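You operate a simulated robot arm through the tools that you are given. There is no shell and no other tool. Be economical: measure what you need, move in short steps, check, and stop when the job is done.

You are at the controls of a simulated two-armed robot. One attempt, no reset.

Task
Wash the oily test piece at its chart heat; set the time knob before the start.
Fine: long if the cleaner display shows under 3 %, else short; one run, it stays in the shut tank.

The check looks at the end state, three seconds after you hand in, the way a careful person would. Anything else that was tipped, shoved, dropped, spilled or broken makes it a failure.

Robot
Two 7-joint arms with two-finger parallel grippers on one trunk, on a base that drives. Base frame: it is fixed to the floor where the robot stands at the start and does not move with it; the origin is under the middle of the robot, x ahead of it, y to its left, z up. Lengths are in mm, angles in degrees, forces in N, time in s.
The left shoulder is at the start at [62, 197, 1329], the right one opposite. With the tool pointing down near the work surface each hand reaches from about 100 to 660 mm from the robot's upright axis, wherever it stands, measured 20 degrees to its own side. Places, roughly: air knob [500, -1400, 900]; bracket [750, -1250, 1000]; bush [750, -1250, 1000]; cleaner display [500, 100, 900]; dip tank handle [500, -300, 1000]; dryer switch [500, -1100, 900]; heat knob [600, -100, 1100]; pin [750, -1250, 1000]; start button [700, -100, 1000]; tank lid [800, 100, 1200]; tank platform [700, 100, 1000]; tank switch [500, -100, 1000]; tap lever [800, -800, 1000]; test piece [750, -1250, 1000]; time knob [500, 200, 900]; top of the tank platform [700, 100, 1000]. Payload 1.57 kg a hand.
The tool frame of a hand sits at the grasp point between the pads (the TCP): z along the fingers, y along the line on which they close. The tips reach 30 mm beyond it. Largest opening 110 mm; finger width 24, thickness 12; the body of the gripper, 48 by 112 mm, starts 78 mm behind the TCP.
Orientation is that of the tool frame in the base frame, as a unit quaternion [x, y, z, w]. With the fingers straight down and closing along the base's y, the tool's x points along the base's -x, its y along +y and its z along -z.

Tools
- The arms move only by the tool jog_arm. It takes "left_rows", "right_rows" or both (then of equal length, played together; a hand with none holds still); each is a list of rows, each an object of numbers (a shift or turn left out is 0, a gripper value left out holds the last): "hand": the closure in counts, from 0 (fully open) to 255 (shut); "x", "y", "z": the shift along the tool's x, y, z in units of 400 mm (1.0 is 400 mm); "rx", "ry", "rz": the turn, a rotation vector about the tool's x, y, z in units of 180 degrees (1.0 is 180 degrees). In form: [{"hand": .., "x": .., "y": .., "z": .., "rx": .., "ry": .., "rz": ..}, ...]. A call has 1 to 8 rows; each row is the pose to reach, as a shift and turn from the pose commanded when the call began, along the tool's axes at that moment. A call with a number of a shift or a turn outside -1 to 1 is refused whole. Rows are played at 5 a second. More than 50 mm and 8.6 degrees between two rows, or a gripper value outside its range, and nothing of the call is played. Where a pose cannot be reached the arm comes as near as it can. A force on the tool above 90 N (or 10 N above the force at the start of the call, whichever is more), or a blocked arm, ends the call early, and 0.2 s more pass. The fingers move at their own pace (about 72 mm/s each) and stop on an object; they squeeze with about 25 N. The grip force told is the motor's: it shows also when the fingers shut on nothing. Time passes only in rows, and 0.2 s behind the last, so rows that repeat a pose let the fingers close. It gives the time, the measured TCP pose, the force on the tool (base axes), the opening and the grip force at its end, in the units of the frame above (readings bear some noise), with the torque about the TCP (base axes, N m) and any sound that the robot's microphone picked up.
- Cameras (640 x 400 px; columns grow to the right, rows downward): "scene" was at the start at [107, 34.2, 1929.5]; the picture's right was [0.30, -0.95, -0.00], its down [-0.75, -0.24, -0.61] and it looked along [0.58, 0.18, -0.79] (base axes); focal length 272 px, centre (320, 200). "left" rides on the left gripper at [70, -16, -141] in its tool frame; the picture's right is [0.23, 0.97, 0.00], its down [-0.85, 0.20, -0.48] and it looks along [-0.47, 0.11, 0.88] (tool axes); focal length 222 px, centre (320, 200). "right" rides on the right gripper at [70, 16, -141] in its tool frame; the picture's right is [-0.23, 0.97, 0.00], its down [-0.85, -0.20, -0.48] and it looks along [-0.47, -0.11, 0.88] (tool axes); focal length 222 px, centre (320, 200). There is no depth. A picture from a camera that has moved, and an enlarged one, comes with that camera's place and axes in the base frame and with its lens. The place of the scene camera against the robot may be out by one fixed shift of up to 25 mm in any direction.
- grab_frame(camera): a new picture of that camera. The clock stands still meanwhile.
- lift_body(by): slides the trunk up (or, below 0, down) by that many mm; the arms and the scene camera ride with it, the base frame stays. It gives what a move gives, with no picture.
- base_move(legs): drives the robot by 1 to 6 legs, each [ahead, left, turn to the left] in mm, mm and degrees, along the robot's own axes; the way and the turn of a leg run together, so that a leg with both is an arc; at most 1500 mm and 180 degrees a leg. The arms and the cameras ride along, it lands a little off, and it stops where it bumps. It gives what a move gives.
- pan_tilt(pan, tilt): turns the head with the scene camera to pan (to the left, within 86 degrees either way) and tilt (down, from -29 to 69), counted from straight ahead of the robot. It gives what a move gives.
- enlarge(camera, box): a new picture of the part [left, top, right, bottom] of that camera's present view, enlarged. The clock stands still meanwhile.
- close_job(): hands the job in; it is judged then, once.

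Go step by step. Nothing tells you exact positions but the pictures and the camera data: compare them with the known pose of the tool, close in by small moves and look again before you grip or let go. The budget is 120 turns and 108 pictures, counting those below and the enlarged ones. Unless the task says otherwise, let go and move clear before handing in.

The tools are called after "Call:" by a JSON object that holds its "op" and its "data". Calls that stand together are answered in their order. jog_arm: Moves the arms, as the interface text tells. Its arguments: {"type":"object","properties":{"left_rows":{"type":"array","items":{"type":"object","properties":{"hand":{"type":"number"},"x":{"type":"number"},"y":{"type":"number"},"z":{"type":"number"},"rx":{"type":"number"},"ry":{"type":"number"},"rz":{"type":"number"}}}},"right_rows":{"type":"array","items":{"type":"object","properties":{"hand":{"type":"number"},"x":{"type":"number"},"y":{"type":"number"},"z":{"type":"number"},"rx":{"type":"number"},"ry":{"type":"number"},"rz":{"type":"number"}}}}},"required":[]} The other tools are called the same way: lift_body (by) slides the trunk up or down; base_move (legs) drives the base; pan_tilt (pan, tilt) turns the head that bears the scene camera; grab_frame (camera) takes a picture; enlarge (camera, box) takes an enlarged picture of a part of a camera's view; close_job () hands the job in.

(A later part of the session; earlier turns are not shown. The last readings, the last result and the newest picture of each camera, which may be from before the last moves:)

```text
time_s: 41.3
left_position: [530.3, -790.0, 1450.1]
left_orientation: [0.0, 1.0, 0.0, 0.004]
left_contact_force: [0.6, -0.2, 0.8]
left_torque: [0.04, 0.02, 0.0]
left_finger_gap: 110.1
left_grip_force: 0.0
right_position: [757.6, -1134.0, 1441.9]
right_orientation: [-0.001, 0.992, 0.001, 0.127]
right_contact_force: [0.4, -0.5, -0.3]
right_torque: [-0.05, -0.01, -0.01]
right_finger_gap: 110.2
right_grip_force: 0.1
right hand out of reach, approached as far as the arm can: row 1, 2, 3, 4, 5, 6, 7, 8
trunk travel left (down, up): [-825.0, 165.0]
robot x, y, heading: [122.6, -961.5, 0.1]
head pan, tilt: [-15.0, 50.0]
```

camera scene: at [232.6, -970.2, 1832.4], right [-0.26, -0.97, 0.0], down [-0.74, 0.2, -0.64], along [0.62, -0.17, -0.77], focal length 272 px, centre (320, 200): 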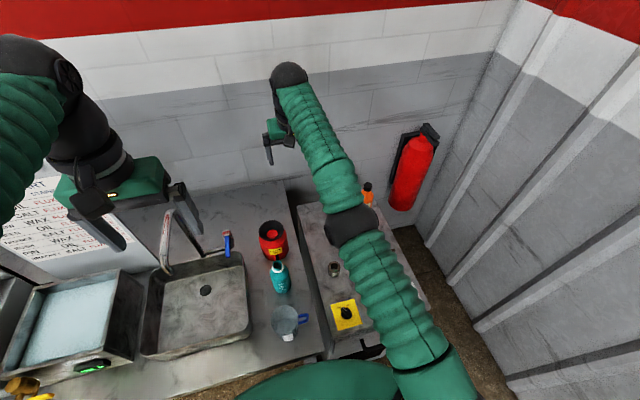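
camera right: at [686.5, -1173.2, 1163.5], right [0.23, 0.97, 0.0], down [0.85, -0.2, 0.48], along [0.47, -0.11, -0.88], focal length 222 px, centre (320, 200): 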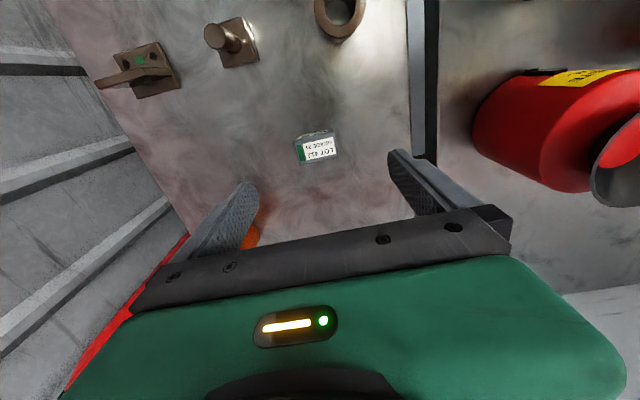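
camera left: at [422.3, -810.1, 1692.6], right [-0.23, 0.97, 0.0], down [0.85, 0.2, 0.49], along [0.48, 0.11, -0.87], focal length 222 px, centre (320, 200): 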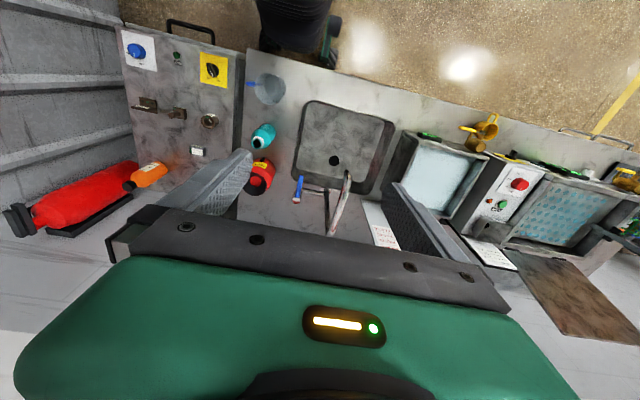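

The hand slides up the reach sphere; continuing the up-and-back motion should flex the elbow.

Call:
{"op": "jog_arm", "data": {"right_rows": [{"x": 0.06, "z": -0.1}, {"x": 0.12, "z": -0.2}, {"x": 0.2, "z": -0.28}, {"x": 0.29, "z": -0.34}, {"x": 0.39, "z": -0.38}, {"x": 0.5, "z": -0.4}, {"x": 0.6, "z": -0.4}, {"x": 0.7, "z": -0.4}]}}

Call:
{"op": "grab_frame", "data": {"camera": "scene"}}

```text
time_s: 43.1
left_position: [531.2, -791.5, 1451.6]
left_orientation: [0.0, 1.0, 0.0, 0.003]
left_contact_force: [-0.9, -0.4, 0.2]
left_torque: [-0.04, 0.01, 0.07]
left_finger_gap: 109.9
left_grip_force: 0.1
right_position: [466.4, -1132.3, 1528.1]
right_orientation: [0.0, 0.992, 0.001, 0.127]
right_contact_force: [0.2, 0.5, 0.3]
right_torque: [-0.01, -0.01, 0.02]
right_finger_gap: 109.8
right_grip_force: 0.1
right hand out of reach, approached as far as the arm can: row 1, 2, 8
trunk travel left (down, up): [-825.0, 165.0]
robot x, y, heading: [118.4, -967.0, 0.3]
head pan, tilt: [-15.0, 50.0]
```

```text
74 pictures are left
camera scene: at [229.6, -971.3, 1832.5], right [-0.26, -0.97, 0.0], down [-0.74, 0.2, -0.64], along [0.62, -0.17, -0.77], focal length 272 px, centre (320, 200)
```

scene: 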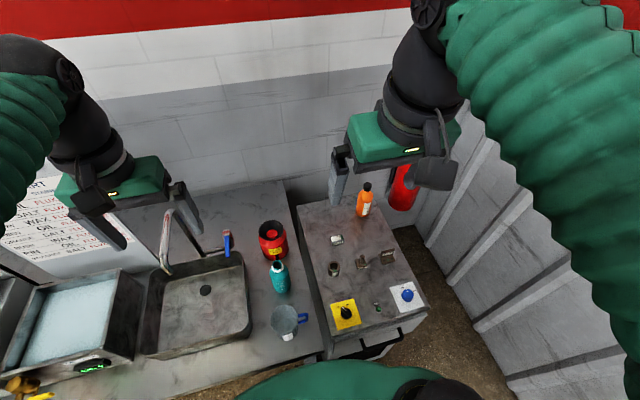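

The arm is free again, with a 14° forward tilt that helps reach. I'll lower the trunk another 100 mm for margin, then approach in a bent configuration.

Call:
{"op": "lift_body", "data": {"by": -100}}

Call:
{"op": "jog_arm", "data": {"right_rows": [{"x": -0.015, "y": -0.01, "z": 0.11}, {"x": -0.03, "y": -0.02, "z": 0.22}, {"x": -0.045, "y": -0.03, "z": 0.33}, {"x": -0.06, "y": -0.04, "z": 0.44}, {"x": -0.075, "y": -0.05, "z": 0.55}, {"x": -0.09, "y": -0.06, "z": 0.66}, {"x": -0.105, "y": -0.07, "z": 0.77}, {"x": -0.119, "y": -0.07, "z": 0.879}]}}

```text
time_s: 44.4
left_position: [531.2, -791.4, 1349.1]
left_orientation: [0.002, 1.0, 0.0, 0.004]
left_contact_force: [-0.5, 0.0, 0.1]
left_torque: [0.0, -0.01, 0.06]
left_finger_gap: 109.9
left_grip_force: 0.0
right_position: [467.0, -1131.1, 1429.8]
right_orientation: [0.001, 0.992, 0.0, 0.127]
right_contact_force: [0.4, 1.1, -0.1]
right_torque: [0.0, 0.01, 0.02]
right_finger_gap: 110.1
right_grip_force: 0.1
trunk travel left (down, up): [-725.0, 265.0]
robot x, y, heading: [117.9, -963.0, -0.1]
head pan, tilt: [-15.0, 50.0]
```

```text
time_s: 46.2
left_position: [531.6, -791.3, 1349.2]
left_orientation: [-0.001, 1.0, -0.001, 0.002]
left_contact_force: [0.4, -0.5, -0.3]
left_torque: [0.0, 0.0, 0.02]
left_finger_gap: 110.0
left_grip_force: 0.1
right_position: [603.4, -1159.0, 1097.9]
right_orientation: [-0.001, 0.992, -0.001, 0.126]
right_contact_force: [-0.7, 0.2, -0.8]
right_torque: [-0.02, 0.0, 0.0]
right_finger_gap: 110.0
right_grip_force: 0.0
trunk travel left (down, up): [-725.0, 265.0]
robot x, y, heading: [121.2, -963.3, 0.1]
head pan, tilt: [-15.0, 50.0]
```

Call:
{"op": "jog_arm", "data": {"right_rows": [{"x": -0.12, "y": -0.03}, {"x": -0.2, "y": -0.06, "z": 0.08}, {"x": -0.25, "y": -0.085, "z": 0.18}, {"x": -0.27, "y": -0.085, "z": 0.28}, {"x": -0.28, "y": -0.085, "z": 0.36}, {"x": -0.2865, "y": -0.085, "z": 0.431}]}}

Call:
{"op": "enlarge", "data": {"camera": "right", "box": [200, 80, 440, 250]}}

```text
time_s: 47.6
left_position: [532.0, -790.9, 1350.1]
left_orientation: [0.0, 1.0, 0.0, 0.003]
left_contact_force: [-0.4, 0.1, -0.3]
left_torque: [0.0, 0.01, 0.0]
left_finger_gap: 110.0
left_grip_force: 0.0
right_position: [757.6, -1193.6, 961.1]
right_orientation: [0.0, 0.992, 0.0, 0.126]
right_contact_force: [0.2, 0.4, 0.4]
right_torque: [0.01, 0.0, -0.03]
right_finger_gap: 110.0
right_grip_force: 0.1
trunk travel left (down, up): [-725.0, 265.0]
robot x, y, heading: [120.4, -966.0, -0.2]
head pan, tilt: [-15.0, 50.0]
```

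```text
2.35 times, centred on (320, 165) of right
camera zoom: at [654.4, -1176.7, 1080.6], right [0.22, 0.97, 0.06], down [0.71, -0.2, 0.68], along [0.67, -0.11, -0.73], focal length 523 px, centre (320, 282)
```

zoom: 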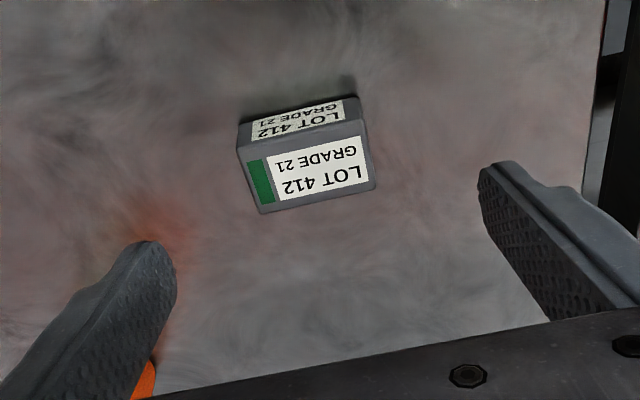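

Tracking is good. Final descent to z≈913, x≈753, then close.

Call:
{"op": "jog_arm", "data": {"right_rows": [{"x": 0.02, "z": 0.057, "y": 0.001}, {"x": 0.04, "z": 0.112, "y": 0.001}, {"x": 0.04, "z": 0.112, "y": 0.001}]}}

Call:
{"op": "enlarge", "data": {"camera": "right", "box": [200, 80, 440, 250]}}

```text
time_s: 48.4
left_position: [529.8, -791.6, 1350.6]
left_orientation: [0.0, 1.0, 0.0, 0.004]
left_contact_force: [-0.2, 0.5, 0.0]
left_torque: [-0.02, -0.05, 0.01]
left_finger_gap: 110.2
left_grip_force: 0.1
right_position: [751.2, -1193.4, 913.6]
right_orientation: [0.0, 0.992, 0.0, 0.127]
right_contact_force: [0.2, -0.3, 0.4]
right_torque: [0.02, 0.01, 0.03]
right_finger_gap: 110.0
right_grip_force: 0.3
trunk travel left (down, up): [-725.0, 265.0]
robot x, y, heading: [120.8, -962.2, -0.2]
head pan, tilt: [-15.0, 50.0]
```

```text
2.35 times, centred on (320, 165) of right
camera zoom: at [648.6, -1176.2, 1034.2], right [0.22, 0.97, 0.06], down [0.71, -0.2, 0.68], along [0.67, -0.11, -0.73], focal length 523 px, centre (320, 282)
```

zoom: 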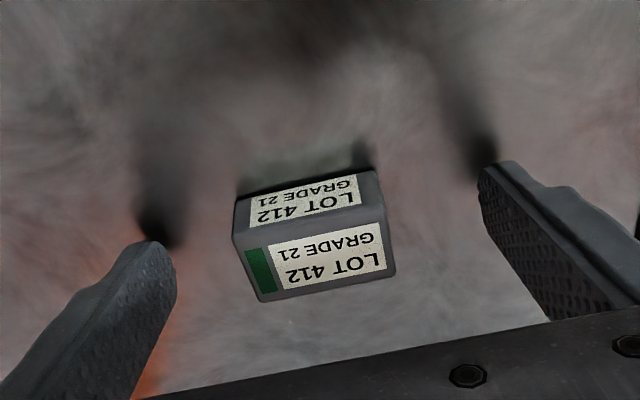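

The block is between the fingers. Close and check.

Call:
{"op": "jog_arm", "data": {"right_rows": [{"hand": 120}, {"hand": 200}, {"hand": 255}, {"hand": 255}, {"hand": 255}, {"hand": 255}]}}

Call:
{"op": "enlarge", "data": {"camera": "right", "box": [200, 80, 440, 250]}}

```text
time_s: 49.8
left_position: [531.0, -790.2, 1350.9]
left_orientation: [0.001, 1.0, -0.001, 0.004]
left_contact_force: [1.2, -0.3, 0.5]
left_torque: [-0.02, 0.02, -0.01]
left_finger_gap: 110.2
left_grip_force: 0.1
right_position: [751.7, -1193.4, 914.1]
right_orientation: [0.0, 0.992, 0.0, 0.126]
right_contact_force: [-0.6, -0.7, 0.3]
right_torque: [-0.03, -0.02, -0.02]
right_finger_gap: 49.3
right_grip_force: 25.1
trunk travel left (down, up): [-725.0, 265.0]
robot x, y, heading: [123.2, -963.6, -0.3]
head pan, tilt: [-15.0, 50.0]
```

```text
2.35 times, centred on (320, 165) of right
camera zoom: at [649.3, -1176.1, 1033.9], right [0.22, 0.97, 0.06], down [0.71, -0.2, 0.68], along [0.67, -0.11, -0.73], focal length 523 px, centre (320, 282)
```

zoom: 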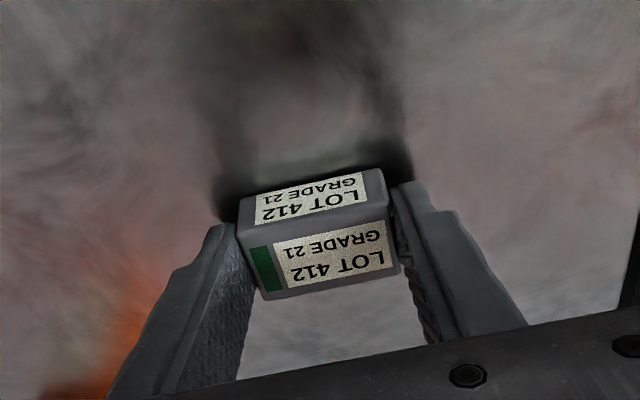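

Firm grip (49 mm). Lift straight up, then pull back.

Call:
{"op": "jog_arm", "data": {"right_rows": [{"x": -0.031, "z": -0.12}, {"x": -0.062, "z": -0.24}, {"x": -0.093, "z": -0.36}, {"x": -0.12, "z": -0.47}, {"x": -0.05, "z": -0.55}, {"x": 0.03, "z": -0.62}, {"x": 0.12, "z": -0.69}, {"x": 0.22, "z": -0.73}]}}

Call:
{"op": "enlarge", "data": {"camera": "right", "box": [200, 80, 440, 250]}}

```text
time_s: 51.6
left_position: [528.3, -791.7, 1350.9]
left_orientation: [-0.001, 1.0, 0.0, 0.004]
left_contact_force: [-1.3, -0.5, 0.4]
left_torque: [0.01, 0.0, -0.02]
left_finger_gap: 109.8
left_grip_force: 0.0
right_position: [590.2, -1192.1, 1176.4]
right_orientation: [0.0, 0.992, 0.0, 0.127]
right_contact_force: [0.2, 0.0, 0.4]
right_torque: [0.02, 0.0, -0.01]
right_finger_gap: 0.0
right_grip_force: 20.8
trunk travel left (down, up): [-725.0, 265.0]
robot x, y, heading: [121.5, -964.7, -0.2]
head pan, tilt: [-15.0, 50.0]
```

```text
2.35 times, centred on (320, 165) of right
camera zoom: at [486.4, -1174.7, 1296.4], right [0.22, 0.97, 0.06], down [0.71, -0.2, 0.68], along [0.67, -0.11, -0.73], focal length 523 px, centre (320, 282)
```

zoom: 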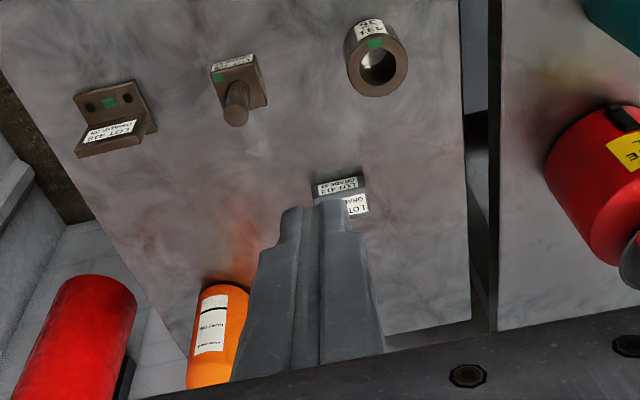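

The block slipped out on lift and remains on the table. I'll reopen, straighten the tool to vertical for full pad overlap, and return above it.

Call:
{"op": "jog_arm", "data": {"right_rows": [{"hand": 0, "x": -0.1, "z": 0.04, "ry": 0.04}, {"x": -0.19, "z": 0.1, "ry": 0.08}, {"x": -0.25, "z": 0.19, "ry": 0.08}, {"x": -0.26, "z": 0.3, "ry": 0.08}, {"x": -0.265, "z": 0.41, "ry": 0.08}, {"x": -0.269, "z": 0.52, "ry": 0.08}, {"x": -0.269, "z": 0.6, "ry": 0.08}]}}

Call:
{"op": "enlarge", "data": {"camera": "right", "box": [200, 80, 440, 250]}}

```text
time_s: 53.2
left_position: [530.7, -791.5, 1349.8]
left_orientation: [0.001, 1.0, 0.0, 0.003]
left_contact_force: [0.3, -0.1, 0.2]
left_torque: [0.0, -0.02, 0.0]
left_finger_gap: 110.0
left_grip_force: 0.1
right_position: [757.4, -1191.9, 969.6]
right_orientation: [-0.001, 1.0, 0.0, 0.002]
right_contact_force: [-0.1, -0.8, -0.6]
right_torque: [0.02, 0.02, 0.02]
right_finger_gap: 110.0
right_grip_force: 0.0
trunk travel left (down, up): [-725.0, 265.0]
robot x, y, heading: [121.7, -961.3, -0.1]
head pan, tilt: [-15.0, 50.0]
```

```text
2.35 times, centred on (320, 165) of right
camera zoom: at [687.8, -1175.5, 1111.5], right [0.23, 0.97, 0.0], down [0.85, -0.2, 0.48], along [0.47, -0.11, -0.88], focal length 523 px, centre (320, 282)
```

zoom: 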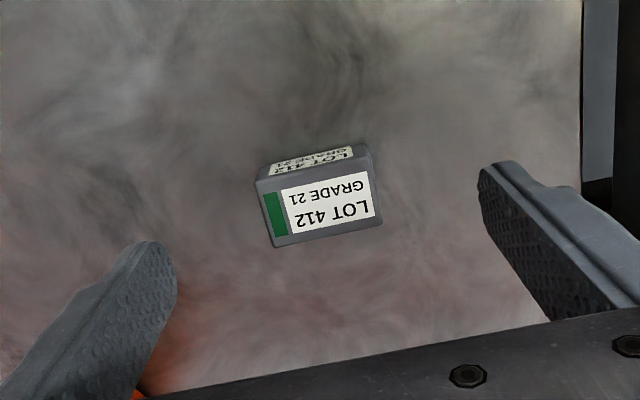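

Block now centred near x=764. Descend to z≈911 with vertical tool and close.

Call:
{"op": "jog_arm", "data": {"right_rows": [{"x": -0.016, "y": -0.002, "z": 0.08}, {"x": -0.016, "y": -0.002, "z": 0.146}, {"x": -0.016, "y": -0.002, "z": 0.146, "hand": 120}, {"x": -0.016, "y": -0.002, "z": 0.146, "hand": 255}, {"x": -0.016, "y": -0.002, "z": 0.146, "hand": 255}, {"x": -0.016, "y": -0.002, "z": 0.146, "hand": 255}, {"x": -0.016, "y": -0.002, "z": 0.146, "hand": 255}, {"x": -0.016, "y": -0.002, "z": 0.146, "hand": 255}]}}

Call:
{"op": "enlarge", "data": {"camera": "right", "box": [200, 80, 440, 250]}}

```text
time_s: 55.0
left_position: [528.8, -791.7, 1350.2]
left_orientation: [0.0, 1.0, 0.0, 0.004]
left_contact_force: [-0.6, 0.7, -0.2]
left_torque: [-0.01, 0.01, -0.01]
left_finger_gap: 109.6
left_grip_force: 0.0
right_position: [764.6, -1193.8, 912.8]
right_orientation: [0.001, 1.0, -0.001, 0.001]
right_contact_force: [0.1, -1.3, 4.1]
right_torque: [-0.05, -0.01, 0.01]
right_finger_gap: 49.7
right_grip_force: 25.1
trunk travel left (down, up): [-725.0, 265.0]
robot x, y, heading: [123.5, -963.4, -0.2]
head pan, tilt: [-15.0, 50.0]
```

```text
2.35 times, centred on (320, 165) of right
camera zoom: at [694.0, -1176.0, 1053.8], right [0.23, 0.97, 0.0], down [0.85, -0.2, 0.48], along [0.47, -0.11, -0.88], focal length 523 px, centre (320, 282)
```

zoom: 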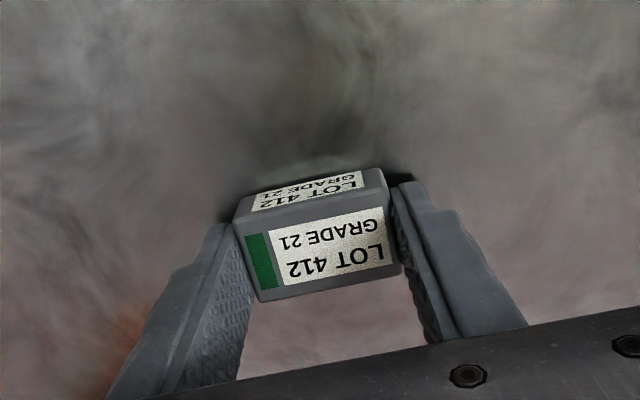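

Gripped with the tips at the table. Lift slowly a few mm per row and check.

Call:
{"op": "jog_arm", "data": {"right_rows": [{"z": -0.008}, {"z": -0.016}, {"z": -0.026}, {"z": -0.038}, {"z": -0.05}, {"z": -0.064}, {"z": -0.08}, {"z": -0.1}]}}

Call:
{"op": "enlarge", "data": {"camera": "right", "box": [200, 80, 440, 250]}}

```text
time_s: 56.8
left_position: [531.1, -791.4, 1350.8]
left_orientation: [0.0, 1.0, 0.0, 0.003]
left_contact_force: [0.3, -0.8, 0.0]
left_torque: [0.0, 0.01, -0.02]
left_finger_gap: 109.9
left_grip_force: 0.0
right_position: [765.2, -1194.4, 952.7]
right_orientation: [0.001, 1.0, 0.0, 0.001]
right_contact_force: [-0.8, 0.7, -2.4]
right_torque: [-0.03, 0.01, 0.07]
right_finger_gap: 49.6
right_grip_force: 25.1
trunk travel left (down, up): [-725.0, 265.0]
robot x, y, heading: [126.3, -960.9, -0.0]
head pan, tilt: [-15.0, 50.0]
```

```text
2.35 times, centred on (320, 165) of right
camera zoom: at [694.2, -1176.9, 1094.8], right [0.23, 0.97, 0.0], down [0.85, -0.2, 0.48], along [0.47, -0.11, -0.88], focal length 523 px, centre (320, 282)
```

zoom: 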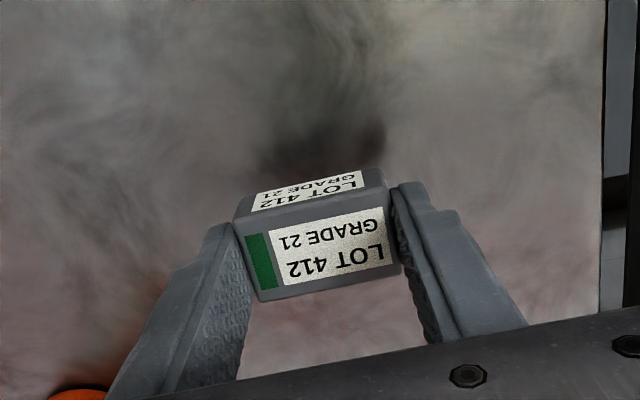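

Held, weight about 2.4 N. Continue lifting gently, then pull back.

Call:
{"op": "jog_arm", "data": {"right_rows": [{"z": -0.05}, {"z": -0.11}, {"z": -0.17}, {"z": -0.23}, {"z": -0.29}, {"z": -0.35}, {"z": -0.4}, {"z": -0.44}]}}

Call:
{"op": "jog_arm", "data": {"right_rows": [{"z": -0.04, "x": 0.04}, {"z": -0.08, "x": 0.1}, {"z": -0.12, "x": 0.16}, {"z": -0.16, "x": 0.22}, {"z": -0.2, "x": 0.28}, {"z": -0.23, "x": 0.34}, {"z": -0.25, "x": 0.39}, {"z": -0.25, "x": 0.42}]}}

Call:
{"op": "enlarge", "data": {"camera": "right", "box": [200, 80, 440, 250]}}

```text
time_s: 58.6
left_position: [531.0, -791.8, 1350.8]
left_orientation: [0.0, 1.0, -0.001, 0.003]
left_contact_force: [0.0, 0.5, 1.0]
left_torque: [0.0, 0.0, 0.0]
left_finger_gap: 109.9
left_grip_force: 0.0
right_position: [763.5, -1193.8, 1128.9]
right_orientation: [0.0, 1.0, 0.0, 0.002]
right_contact_force: [-0.1, -0.2, -2.4]
right_torque: [0.0, 0.01, 0.01]
right_finger_gap: 49.6
right_grip_force: 24.9
trunk travel left (down, up): [-725.0, 265.0]
robot x, y, heading: [120.5, -962.2, -0.3]
head pan, tilt: [-15.0, 50.0]
```

```text
time_s: 60.4
left_position: [529.3, -792.0, 1350.7]
left_orientation: [0.0, 1.0, 0.0, 0.004]
left_contact_force: [-1.0, -0.2, 0.2]
left_torque: [-0.01, 0.03, -0.01]
left_finger_gap: 109.7
left_grip_force: 0.1
right_position: [595.0, -1193.3, 1226.2]
right_orientation: [-0.001, 1.0, 0.0, 0.001]
right_contact_force: [-0.8, -0.2, -2.8]
right_torque: [-0.01, -0.03, 0.01]
right_finger_gap: 49.4
right_grip_force: 25.2
trunk travel left (down, up): [-725.0, 265.0]
robot x, y, heading: [120.5, -960.0, -0.2]
head pan, tilt: [-15.0, 50.0]
```

```text
2.35 times, centred on (320, 165) of right
camera zoom: at [524.1, -1176.9, 1369.7], right [0.23, 0.97, 0.0], down [0.85, -0.2, 0.48], along [0.47, -0.11, -0.88], focal length 523 px, centre (320, 282)
```

zoom: 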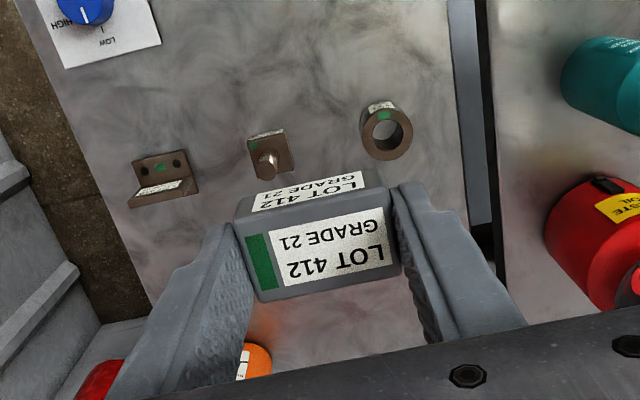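

Secure. Raise the trunk for clearance, back off, and drive left to the wash tank.

Call:
{"op": "lift_body", "data": {"by": 200}}

Call:
{"op": "base_move", "data": {"legs": [[-80, 0, 0], [0, 650, 0], [0, 600, 0]]}}

Call:
{"op": "pan_tilt", "data": {"pan": -10, "tilt": 52}}

Call:
{"op": "grab_frame", "data": {"camera": "scene"}}

Call:
{"op": "grab_frame", "data": {"camera": "right"}}

```text
time_s: 62.6
left_position: [530.5, -791.3, 1550.1]
left_orientation: [0.0, 1.0, 0.0, 0.003]
left_contact_force: [0.2, -0.7, 0.7]
left_torque: [-0.02, 0.01, 0.0]
left_finger_gap: 110.2
left_grip_force: 0.1
right_position: [594.6, -1193.5, 1426.3]
right_orientation: [0.0, 1.0, 0.0, 0.001]
right_contact_force: [0.4, -0.3, -1.8]
right_torque: [0.0, 0.0, 0.01]
right_finger_gap: 49.7
right_grip_force: 25.5
trunk travel left (down, up): [-925.0, 65.0]
robot x, y, heading: [121.0, -962.9, -0.1]
head pan, tilt: [-15.0, 50.0]
```

```text
time_s: 69.9
left_position: [452.5, 456.8, 1550.8]
left_orientation: [0.0, 1.0, 0.003, 0.003]
left_contact_force: [0.1, -0.7, 0.0]
left_torque: [0.04, -0.03, -0.02]
left_finger_gap: 110.1
left_grip_force: 0.0
right_position: [516.7, 53.3, 1426.0]
right_orientation: [0.001, 1.0, 0.003, 0.001]
right_contact_force: [0.5, -1.3, -2.9]
right_torque: [0.04, 0.01, -0.02]
right_finger_gap: 49.4
right_grip_force: 24.7
trunk travel left (down, up): [-925.0, 65.0]
robot x, y, heading: [42.8, 296.0, 0.0]
head pan, tilt: [-15.0, 50.0]
```

```text
time_s: 70.6
left_position: [451.4, 465.7, 1550.2]
left_orientation: [0.0, 1.0, 0.0, 0.004]
left_contact_force: [-0.4, 0.0, -0.9]
left_torque: [-0.04, -0.03, 0.03]
left_finger_gap: 109.9
left_grip_force: 0.0
right_position: [514.4, 62.3, 1427.9]
right_orientation: [0.001, 1.0, 0.0, 0.001]
right_contact_force: [-0.2, 0.0, -3.2]
right_torque: [0.02, -0.03, -0.02]
right_finger_gap: 49.5
right_grip_force: 25.3
trunk travel left (down, up): [-925.0, 65.0]
robot x, y, heading: [43.8, 294.2, -0.1]
head pan, tilt: [-10.0, 52.0]
```

```text
65 pictures are left
camera scene: at [153.0, 292.5, 1929.7], right [-0.17, -0.98, 0.0], down [-0.78, 0.14, -0.61], along [0.6, -0.11, -0.79], focal length 272 px, centre (320, 200)
```

scene: 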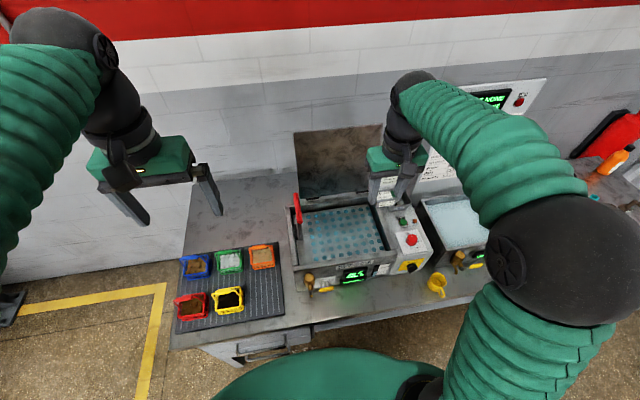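

```text
64 pictures are left
camera right: at [445.4, 79.8, 1569.8], right [0.23, 0.97, 0.0], down [0.85, -0.2, 0.48], along [0.47, -0.11, -0.88], focal length 222 px, centre (320, 200)
```

right: 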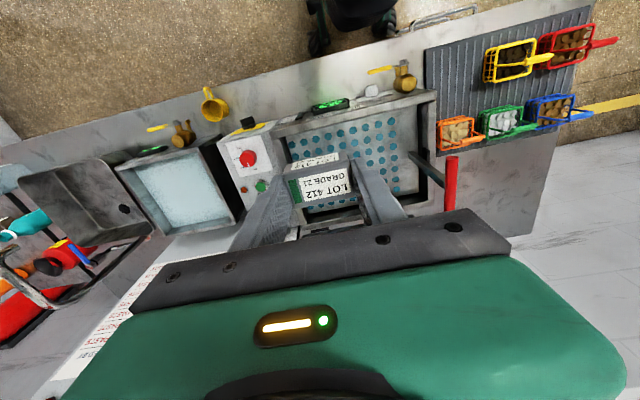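

Call:
{"op": "enlarge", "data": {"camera": "scene", "box": [270, 120, 440, 300]}}

Call:
{"op": "enlarge", "data": {"camera": "scene", "box": [295, 245, 435, 300]}}

Call:
{"op": "enlarge", "data": {"camera": "right", "box": [220, 50, 480, 230]}}

```text
2.22 times, centred on (355, 210) of scene
camera zoom: at [153.0, 292.5, 1929.7], right [-0.17, -0.98, 0.0], down [-0.78, 0.14, -0.61], along [0.6, -0.11, -0.79], focal length 605 px, centre (242, 178)
```

zoom: 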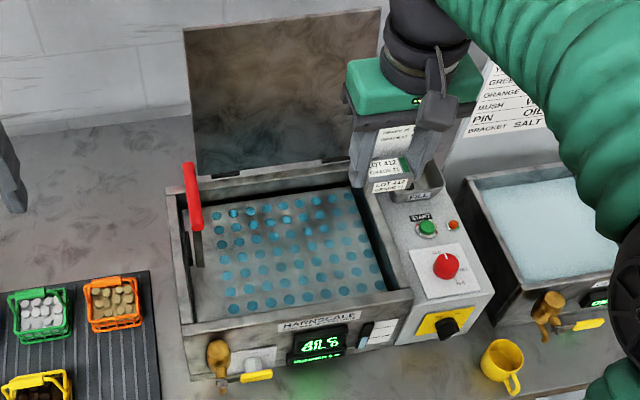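

```text
4.57 times, centred on (365, 272) of scene
camera zoom: at [153.0, 292.5, 1929.7], right [-0.17, -0.98, 0.0], down [-0.78, 0.14, -0.61], along [0.6, -0.11, -0.79], focal length 1245 px, centre (114, -131)
```

zoom: 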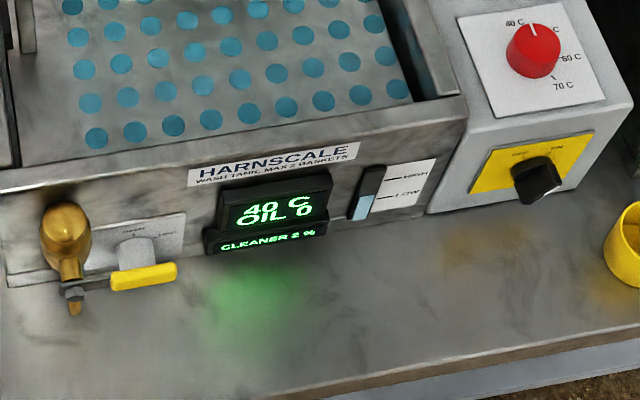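

```text
2.22 times, centred on (350, 140) of right
camera zoom: at [445.4, 79.8, 1569.8], right [0.23, 0.97, 0.0], down [0.85, -0.2, 0.48], along [0.47, -0.11, -0.88], focal length 494 px, centre (253, 333)
```

zoom: 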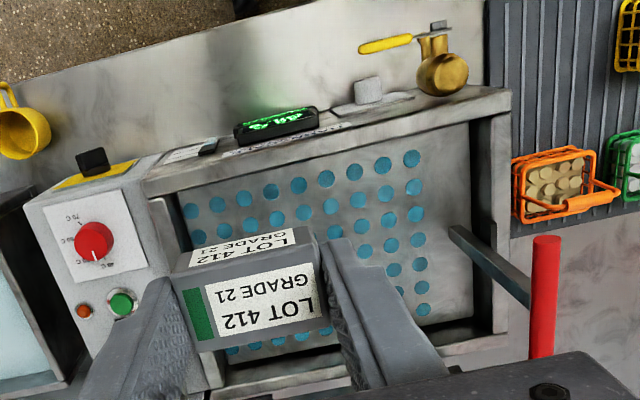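

I see the perforated platform with a red-handled stalk (platform lift), time knob left of the display, level gauge, heat knob at 40 °C, switch. Zooming into gauge, time knob and switch.

Call:
{"op": "enlarge", "data": {"camera": "scene", "box": [365, 262, 395, 282]}}

Call:
{"op": "enlarge", "data": {"camera": "scene", "box": [300, 260, 350, 300]}}

Call:
{"op": "enlarge", "data": {"camera": "scene", "box": [390, 215, 440, 285]}}

Call:
{"op": "enlarge", "data": {"camera": "scene", "box": [285, 180, 345, 270]}}

```text
16.00 times, centred on (380, 272) of scene
camera zoom: at [153.0, 292.5, 1929.7], right [-0.17, -0.98, 0.0], down [-0.78, 0.14, -0.61], along [0.6, -0.11, -0.79], focal length 4357 px, centre (-640, -952)
```

zoom: 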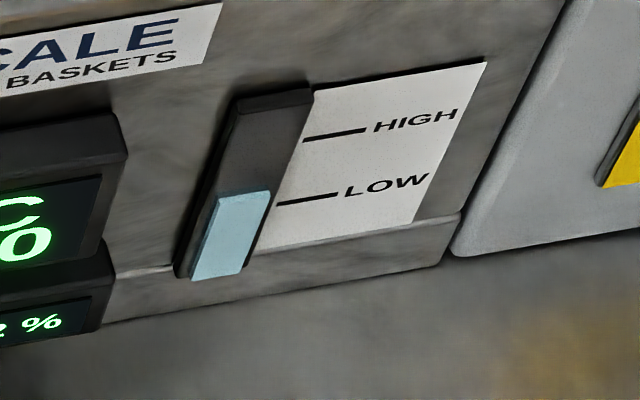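

```text
10.00 times, centred on (325, 280) of scene
camera zoom: at [153.0, 292.5, 1929.7], right [-0.17, -0.98, 0.0], down [-0.78, 0.14, -0.61], along [0.6, -0.11, -0.79], focal length 2723 px, centre (270, -600)
```

zoom: 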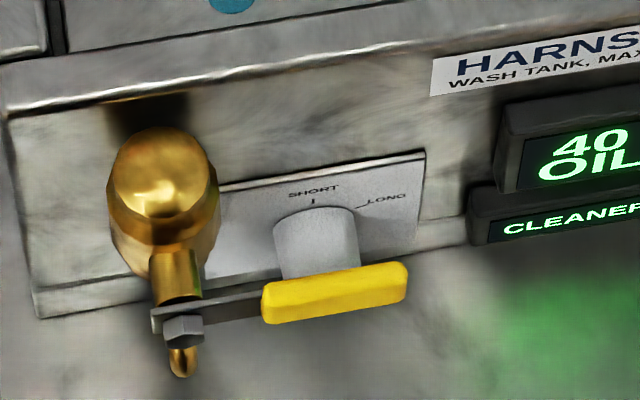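

```text
5.71 times, centred on (415, 250) of scene
camera zoom: at [153.0, 292.5, 1929.7], right [-0.17, -0.98, 0.0], down [-0.78, 0.14, -0.61], along [0.6, -0.11, -0.79], focal length 1556 px, centre (-223, -86)
```

zoom: 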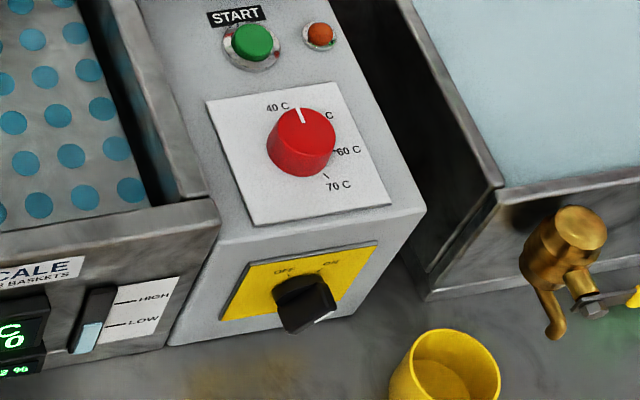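

```text
4.44 times, centred on (315, 225) of scene
camera zoom: at [153.0, 292.5, 1929.7], right [-0.17, -0.98, 0.0], down [-0.78, 0.14, -0.61], along [0.6, -0.11, -0.79], focal length 1210 px, centre (342, 89)
```

zoom: 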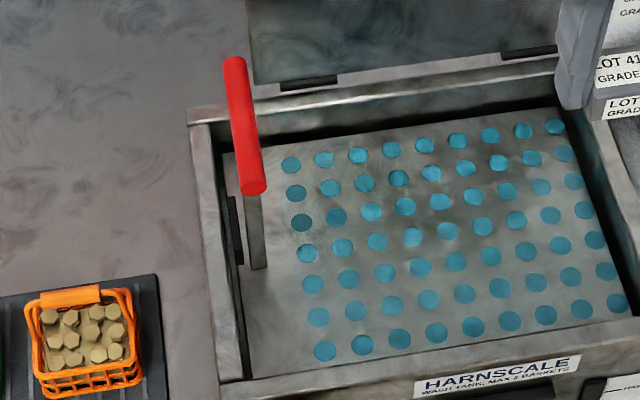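

Level is above LOW; time knob currently SHORT; heat 40 °C. Platform holes span about x 575–761, y −23–224, z≈1010. I'll bring the block over the platform at about [660, 80].

Call:
{"op": "jog_arm", "data": {"right_rows": [{"x": -0.045, "y": 0.006, "z": 0.085}, {"x": -0.09, "y": 0.012, "z": 0.17}, {"x": -0.135, "y": 0.018, "z": 0.255}, {"x": -0.18, "y": 0.024, "z": 0.34}, {"x": -0.225, "y": 0.03, "z": 0.425}, {"x": -0.27, "y": 0.036, "z": 0.51}, {"x": -0.315, "y": 0.042, "z": 0.6}, {"x": -0.36, "y": 0.045, "z": 0.69}]}}

Call:
{"op": "grab_frame", "data": {"camera": "right"}}

Call:
{"op": "enlarge", "data": {"camera": "scene", "box": [270, 170, 440, 280]}}

```text
time_s: 72.4
left_position: [452.0, 466.2, 1550.2]
left_orientation: [0.0, 1.0, 0.0, 0.003]
left_contact_force: [0.5, -0.2, -0.4]
left_torque: [-0.05, -0.01, 0.0]
left_finger_gap: 110.3
left_grip_force: 0.0
right_position: [662.2, 82.2, 1151.3]
right_orientation: [0.001, 1.0, -0.001, 0.0]
right_contact_force: [0.8, -0.3, -3.4]
right_torque: [0.0, 0.0, -0.03]
right_finger_gap: 49.6
right_grip_force: 25.2
trunk travel left (down, up): [-925.0, 65.0]
robot x, y, heading: [39.9, 293.9, -0.3]
head pan, tilt: [-10.0, 52.0]
```

```text
56 pictures are left
camera right: at [591.3, 99.2, 1292.5], right [0.23, 0.97, 0.0], down [0.85, -0.2, 0.48], along [0.47, -0.11, -0.88], focal length 222 px, centre (320, 200)
```

right: 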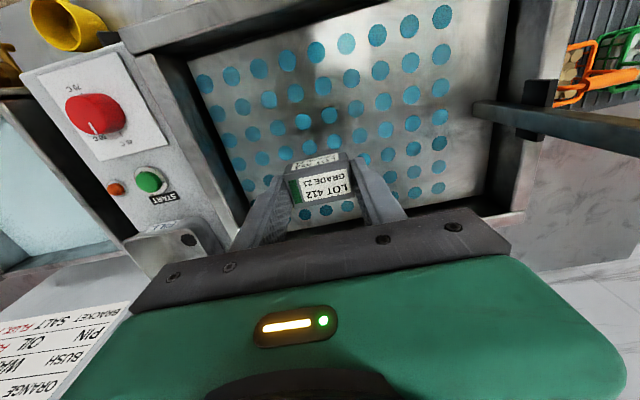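

```text
3.64 times, centred on (355, 225) of scene
camera zoom: at [156.5, 293.3, 1929.6], right [-0.17, -0.98, 0.0], down [-0.78, 0.14, -0.61], along [0.6, -0.11, -0.79], focal length 990 px, centre (193, 109)
```

zoom: 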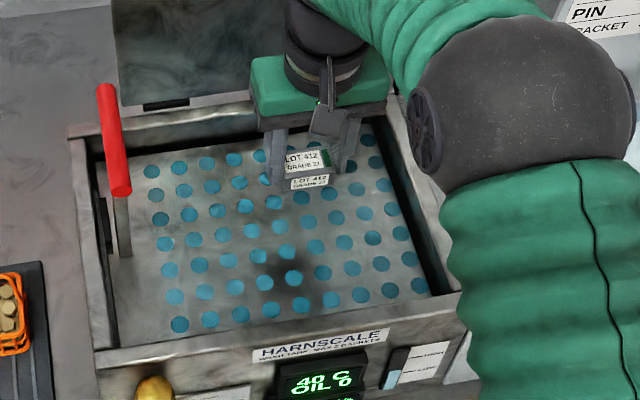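

Platform height refines to ≈1032, so touch is expected at TCP ≈1066. Descend to 1080 and check.

Call:
{"op": "jog_arm", "data": {"right_rows": [{"z": 0.06}, {"z": 0.12}, {"z": 0.165}, {"z": 0.178}]}}

Call:
{"op": "enlarge", "data": {"camera": "right", "box": [180, 60, 500, 260]}}

Call:
{"op": "enlarge", "data": {"camera": "scene", "box": [290, 170, 410, 260]}}

```text
time_s: 73.4
left_position: [450.6, 465.3, 1550.4]
left_orientation: [0.0, 1.0, 0.0, 0.004]
left_contact_force: [-0.8, 0.6, -0.1]
left_torque: [0.04, 0.01, -0.01]
left_finger_gap: 109.9
left_grip_force: 0.0
right_position: [659.4, 80.3, 1082.1]
right_orientation: [0.001, 1.0, 0.0, 0.002]
right_contact_force: [-0.5, 0.2, -2.8]
right_torque: [-0.04, 0.01, 0.02]
right_finger_gap: 49.7
right_grip_force: 25.0
trunk travel left (down, up): [-925.0, 65.0]
robot x, y, heading: [39.8, 294.4, 0.1]
head pan, tilt: [-10.0, 52.0]
```

```text
2.00 times, centred on (340, 160) of right
camera zoom: at [589.7, 98.1, 1222.9], right [0.23, 0.97, 0.0], down [0.85, -0.2, 0.48], along [0.47, -0.11, -0.88], focal length 444 px, centre (280, 280)
```

zoom: 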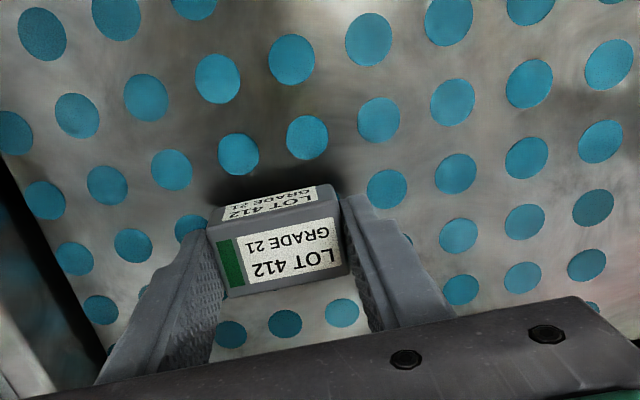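

```text
4.44 times, centred on (350, 215) of scene
camera zoom: at [153.4, 292.1, 1929.7], right [-0.17, -0.98, 0.0], down [-0.78, 0.14, -0.61], along [0.6, -0.11, -0.79], focal length 1210 px, centre (187, 133)
```

zoom: 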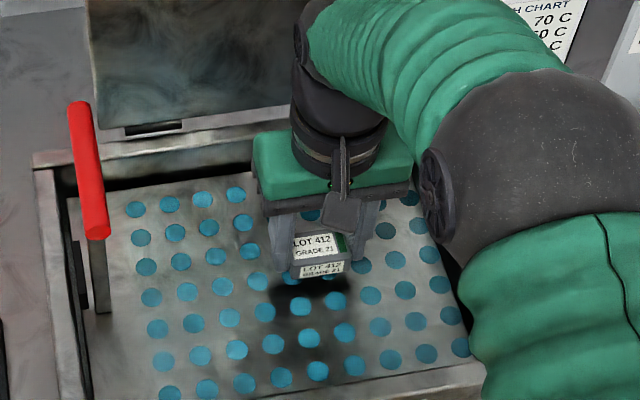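

Close to the plate; the shadow shows a modest gap. Descend in small steps watching the force.

Call:
{"op": "jog_arm", "data": {"right_rows": [{"z": 0.012}, {"z": 0.024}, {"z": 0.033}, {"z": 0.033}]}}

Call:
{"op": "jog_arm", "data": {"right_rows": [{"z": 0.006}, {"z": 0.01}, {"z": 0.01}]}}

Call:
{"op": "enlarge", "data": {"camera": "right", "box": [180, 60, 500, 260]}}

```text
time_s: 74.4
left_position: [450.5, 465.5, 1551.5]
left_orientation: [0.0, 1.0, 0.0, 0.004]
left_contact_force: [-0.5, 0.1, 0.1]
left_torque: [-0.05, 0.02, 0.03]
left_finger_gap: 110.1
left_grip_force: 0.1
right_position: [660.8, 81.2, 1068.5]
right_orientation: [0.001, 1.0, 0.001, 0.001]
right_contact_force: [0.2, -0.7, -1.6]
right_torque: [-0.02, -0.01, -0.01]
right_finger_gap: 49.6
right_grip_force: 25.1
trunk travel left (down, up): [-925.0, 65.0]
robot x, y, heading: [43.6, 294.1, -0.2]
head pan, tilt: [-10.0, 52.0]
```

```text
time_s: 75.2
left_position: [450.0, 465.9, 1551.0]
left_orientation: [0.0, 1.0, -0.001, 0.003]
left_contact_force: [0.5, 0.0, 0.1]
left_torque: [0.02, -0.02, -0.01]
left_finger_gap: 109.8
left_grip_force: 0.1
right_position: [661.4, 80.8, 1064.2]
right_orientation: [0.001, 1.0, 0.0, 0.002]
right_contact_force: [0.5, 0.8, -2.3]
right_torque: [0.01, -0.01, 0.03]
right_finger_gap: 49.6
right_grip_force: 25.3
trunk travel left (down, up): [-925.0, 65.0]
robot x, y, heading: [46.4, 293.2, 0.1]
head pan, tilt: [-10.0, 52.0]
```

```text
2.00 times, centred on (340, 160) of right
camera zoom: at [590.7, 98.1, 1205.6], right [0.23, 0.97, 0.0], down [0.85, -0.2, 0.48], along [0.47, -0.11, -0.88], focal length 444 px, centre (280, 280)
```

zoom: 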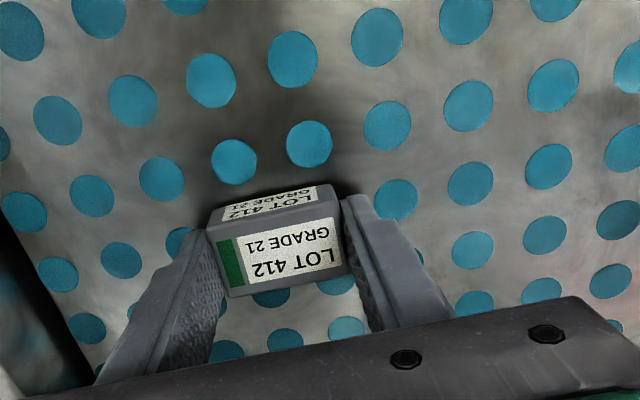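

Not touching yet. Continue in small steps.

Call:
{"op": "jog_arm", "data": {"right_rows": [{"z": 0.01}, {"z": 0.02}, {"z": 0.025}, {"z": 0.025}]}}

Call:
{"op": "jog_arm", "data": {"right_rows": [{"z": 0.008}, {"z": 0.015}, {"z": 0.015}]}}

Call:
{"op": "enlarge", "data": {"camera": "right", "box": [180, 60, 500, 260]}}

```text
time_s: 76.2
left_position: [450.2, 467.2, 1550.9]
left_orientation: [0.0, 1.0, 0.0, 0.004]
left_contact_force: [0.3, -1.0, 0.3]
left_torque: [0.01, 0.01, 0.0]
left_finger_gap: 110.1
left_grip_force: 0.0
right_position: [659.9, 81.5, 1055.1]
right_orientation: [0.001, 1.0, 0.0, 0.003]
right_contact_force: [3.6, -1.0, 10.5]
right_torque: [-0.09, -0.3, -0.03]
right_finger_gap: 49.7
right_grip_force: 25.0
trunk travel left (down, up): [-925.0, 65.0]
robot x, y, heading: [43.6, 292.3, 0.0]
head pan, tilt: [-10.0, 52.0]
```

```text
time_s: 77.0
left_position: [450.9, 465.7, 1550.4]
left_orientation: [0.0, 1.0, 0.0, 0.004]
left_contact_force: [-1.1, -0.7, -0.4]
left_torque: [0.0, 0.01, 0.02]
left_finger_gap: 110.0
left_grip_force: 0.1
right_position: [658.6, 80.8, 1047.5]
right_orientation: [0.001, 1.0, 0.0, 0.0]
right_contact_force: [0.7, 0.1, -0.1]
right_torque: [-0.06, -0.11, 0.06]
right_finger_gap: 49.4
right_grip_force: 25.0
trunk travel left (down, up): [-925.0, 65.0]
robot x, y, heading: [44.4, 296.2, 0.1]
head pan, tilt: [-10.0, 52.0]
```

```text
2.00 times, centred on (340, 160) of right
camera zoom: at [589.6, 98.3, 1189.0], right [0.23, 0.97, 0.0], down [0.85, -0.2, 0.48], along [0.47, -0.11, -0.88], focal length 444 px, centre (280, 280)
```

zoom: 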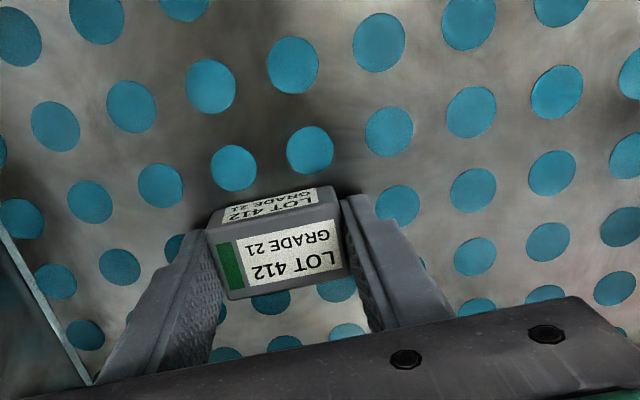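

The plate was touched at ≈1056 and yields downward with little force (it is a lowering platform). The block rests on it; open the fingers and rise.

Call:
{"op": "jog_arm", "data": {"right_rows": [{"hand": 150}, {"hand": 120}, {"hand": 60}, {"hand": 0}, {"hand": 0}]}}

Call:
{"op": "enlarge", "data": {"camera": "right", "box": [180, 60, 500, 260]}}

Call:
{"op": "jog_arm", "data": {"right_rows": [{"z": -0.05}, {"z": -0.15}, {"z": -0.27}, {"z": -0.38}, {"z": -0.5}, {"z": -0.6}]}}

Call:
{"op": "enlarge", "data": {"camera": "scene", "box": [270, 150, 430, 260]}}

```text
time_s: 78.2
left_position: [450.9, 467.2, 1551.3]
left_orientation: [0.0, 1.0, 0.0, 0.003]
left_contact_force: [0.0, -0.5, -1.1]
left_torque: [-0.01, 0.0, -0.03]
left_finger_gap: 110.1
left_grip_force: 0.1
right_position: [660.5, 79.7, 1047.6]
right_orientation: [0.001, 1.0, 0.0, 0.001]
right_contact_force: [-0.1, -0.3, 0.5]
right_torque: [0.01, 0.01, 0.01]
right_finger_gap: 110.3
right_grip_force: 0.0
trunk travel left (down, up): [-925.0, 65.0]
robot x, y, heading: [45.9, 295.5, -0.3]
head pan, tilt: [-10.0, 52.0]
```

```text
2.00 times, centred on (340, 160) of right
camera zoom: at [590.3, 97.9, 1189.9], right [0.23, 0.97, 0.0], down [0.85, -0.2, 0.48], along [0.47, -0.11, -0.88], focal length 444 px, centre (280, 280)
```

zoom: 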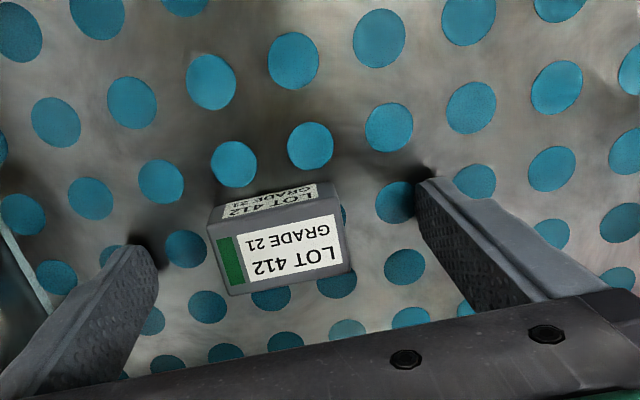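

```text
time_s: 79.6
left_position: [449.7, 466.1, 1549.3]
left_orientation: [0.001, 1.0, 0.0, 0.005]
left_contact_force: [0.1, 0.8, -0.6]
left_torque: [-0.01, -0.06, -0.02]
left_finger_gap: 110.0
left_grip_force: 0.0
right_position: [658.9, 81.8, 1290.8]
right_orientation: [0.001, 1.0, 0.0, 0.002]
right_contact_force: [-0.5, -0.4, -0.2]
right_torque: [-0.02, 0.02, 0.04]
right_finger_gap: 109.9
right_grip_force: 0.1
trunk travel left (down, up): [-925.0, 65.0]
robot x, y, heading: [43.0, 293.1, 0.2]
head pan, tilt: [-10.0, 52.0]
```

```text
3.64 times, centred on (350, 205) of scene
camera zoom: at [151.4, 292.7, 1929.8], right [-0.17, -0.98, 0.0], down [-0.78, 0.14, -0.61], along [0.61, -0.11, -0.79], focal length 990 px, centre (211, 182)
```

zoom: 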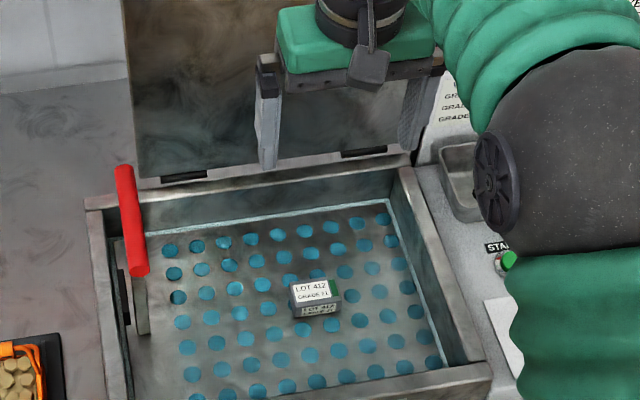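

The block sits upright on the platform. Red handle bar runs along x at about [670, 270, 1200]; I'll retract the right hand, move the base forward 70 mm, and bring the left hand (closed) above the bar.

Call:
{"op": "jog_arm", "data": {"right_rows": [{"x": 0.1, "z": -0.06}, {"x": 0.2, "z": -0.12}, {"x": 0.3, "z": -0.18}, {"x": 0.4, "z": -0.24}, {"x": 0.48, "z": -0.3}], "left_rows": [{"hand": 255}, {"hand": 255}, {"hand": 255}, {"hand": 255}, {"hand": 255}]}}

Call:
{"op": "base_move", "data": {"legs": [[65, 0, 0]]}}

Call:
{"op": "jog_arm", "data": {"left_rows": [{"x": -0.05, "y": -0.1}, {"x": -0.1, "y": -0.2}, {"x": -0.15, "y": -0.3}, {"x": -0.2, "y": -0.4, "z": 0.02}, {"x": -0.25, "y": -0.47, "z": 0.1}, {"x": -0.29, "y": -0.49, "z": 0.2}, {"x": -0.33, "y": -0.49, "z": 0.3}, {"x": -0.35, "y": -0.49, "z": 0.41}]}}

Call:
{"op": "grab_frame", "data": {"camera": "left"}}

Call:
{"op": "grab_frame", "data": {"camera": "scene"}}

```text
time_s: 80.8
left_position: [447.3, 466.0, 1552.0]
left_orientation: [0.0, 1.0, 0.0, 0.005]
left_contact_force: [-0.5, -0.9, 0.9]
left_torque: [-0.01, 0.04, 0.01]
left_finger_gap: 0.1
left_grip_force: 21.1
right_position: [463.7, 80.8, 1411.6]
right_orientation: [0.001, 1.0, 0.0, 0.003]
right_contact_force: [-0.6, 0.2, 0.0]
right_torque: [-0.03, 0.0, 0.03]
right_finger_gap: 109.9
right_grip_force: 0.0
trunk travel left (down, up): [-925.0, 65.0]
robot x, y, heading: [42.6, 295.6, 0.0]
head pan, tilt: [-10.0, 52.0]
```

```text
time_s: 81.8
left_position: [495.7, 466.1, 1557.6]
left_orientation: [0.0, 1.0, 0.0, 0.012]
left_contact_force: [-1.2, 0.1, 0.0]
left_torque: [0.01, -0.02, 0.03]
left_finger_gap: 0.0
left_grip_force: 20.8
right_position: [514.1, 82.7, 1415.5]
right_orientation: [0.001, 1.0, -0.001, 0.009]
right_contact_force: [-0.4, -0.4, 0.0]
right_torque: [0.0, -0.09, 0.01]
right_finger_gap: 109.9
right_grip_force: 0.1
trunk travel left (down, up): [-925.0, 65.0]
robot x, y, heading: [109.4, 289.9, -0.1]
head pan, tilt: [-10.0, 52.0]
```

```text
time_s: 83.5
left_position: [656.3, 266.7, 1386.1]
left_orientation: [0.0, 1.0, 0.0, 0.004]
left_contact_force: [1.0, -0.2, -0.1]
left_torque: [0.05, 0.03, 0.02]
left_finger_gap: 0.0
left_grip_force: 21.6
right_position: [533.7, 81.4, 1408.8]
right_orientation: [0.0, 1.0, -0.001, 0.002]
right_contact_force: [0.5, 0.1, -0.8]
right_torque: [0.01, 0.0, 0.02]
right_finger_gap: 109.9
right_grip_force: 0.1
trunk travel left (down, up): [-925.0, 65.0]
robot x, y, heading: [108.6, 297.0, 0.1]
head pan, tilt: [-10.0, 52.0]
```

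```text
48 pictures are left
camera left: at [585.8, 251.2, 1527.4], right [-0.23, 0.97, 0.0], down [0.85, 0.2, 0.49], along [0.47, 0.11, -0.87], focal length 222 px, centre (320, 200)
```

left: 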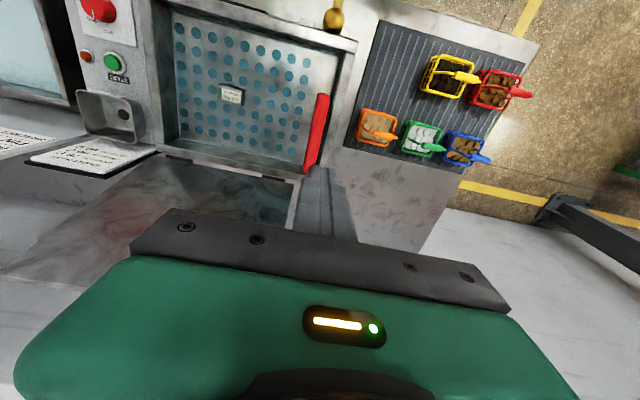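

```text
47 pictures are left
camera scene: at [221.3, 292.1, 1929.6], right [-0.17, -0.98, 0.0], down [-0.78, 0.14, -0.61], along [0.6, -0.11, -0.79], focal length 272 px, centre (320, 200)
```

scene: 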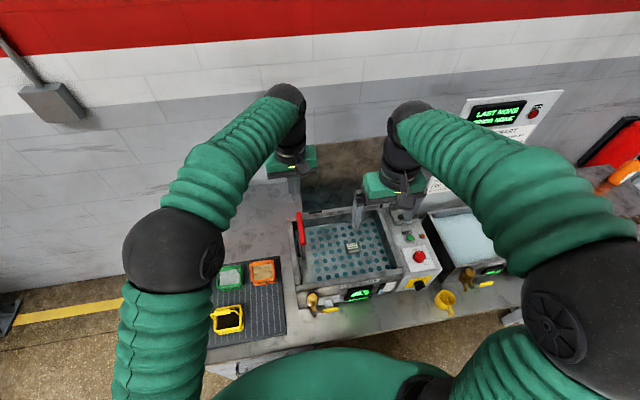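

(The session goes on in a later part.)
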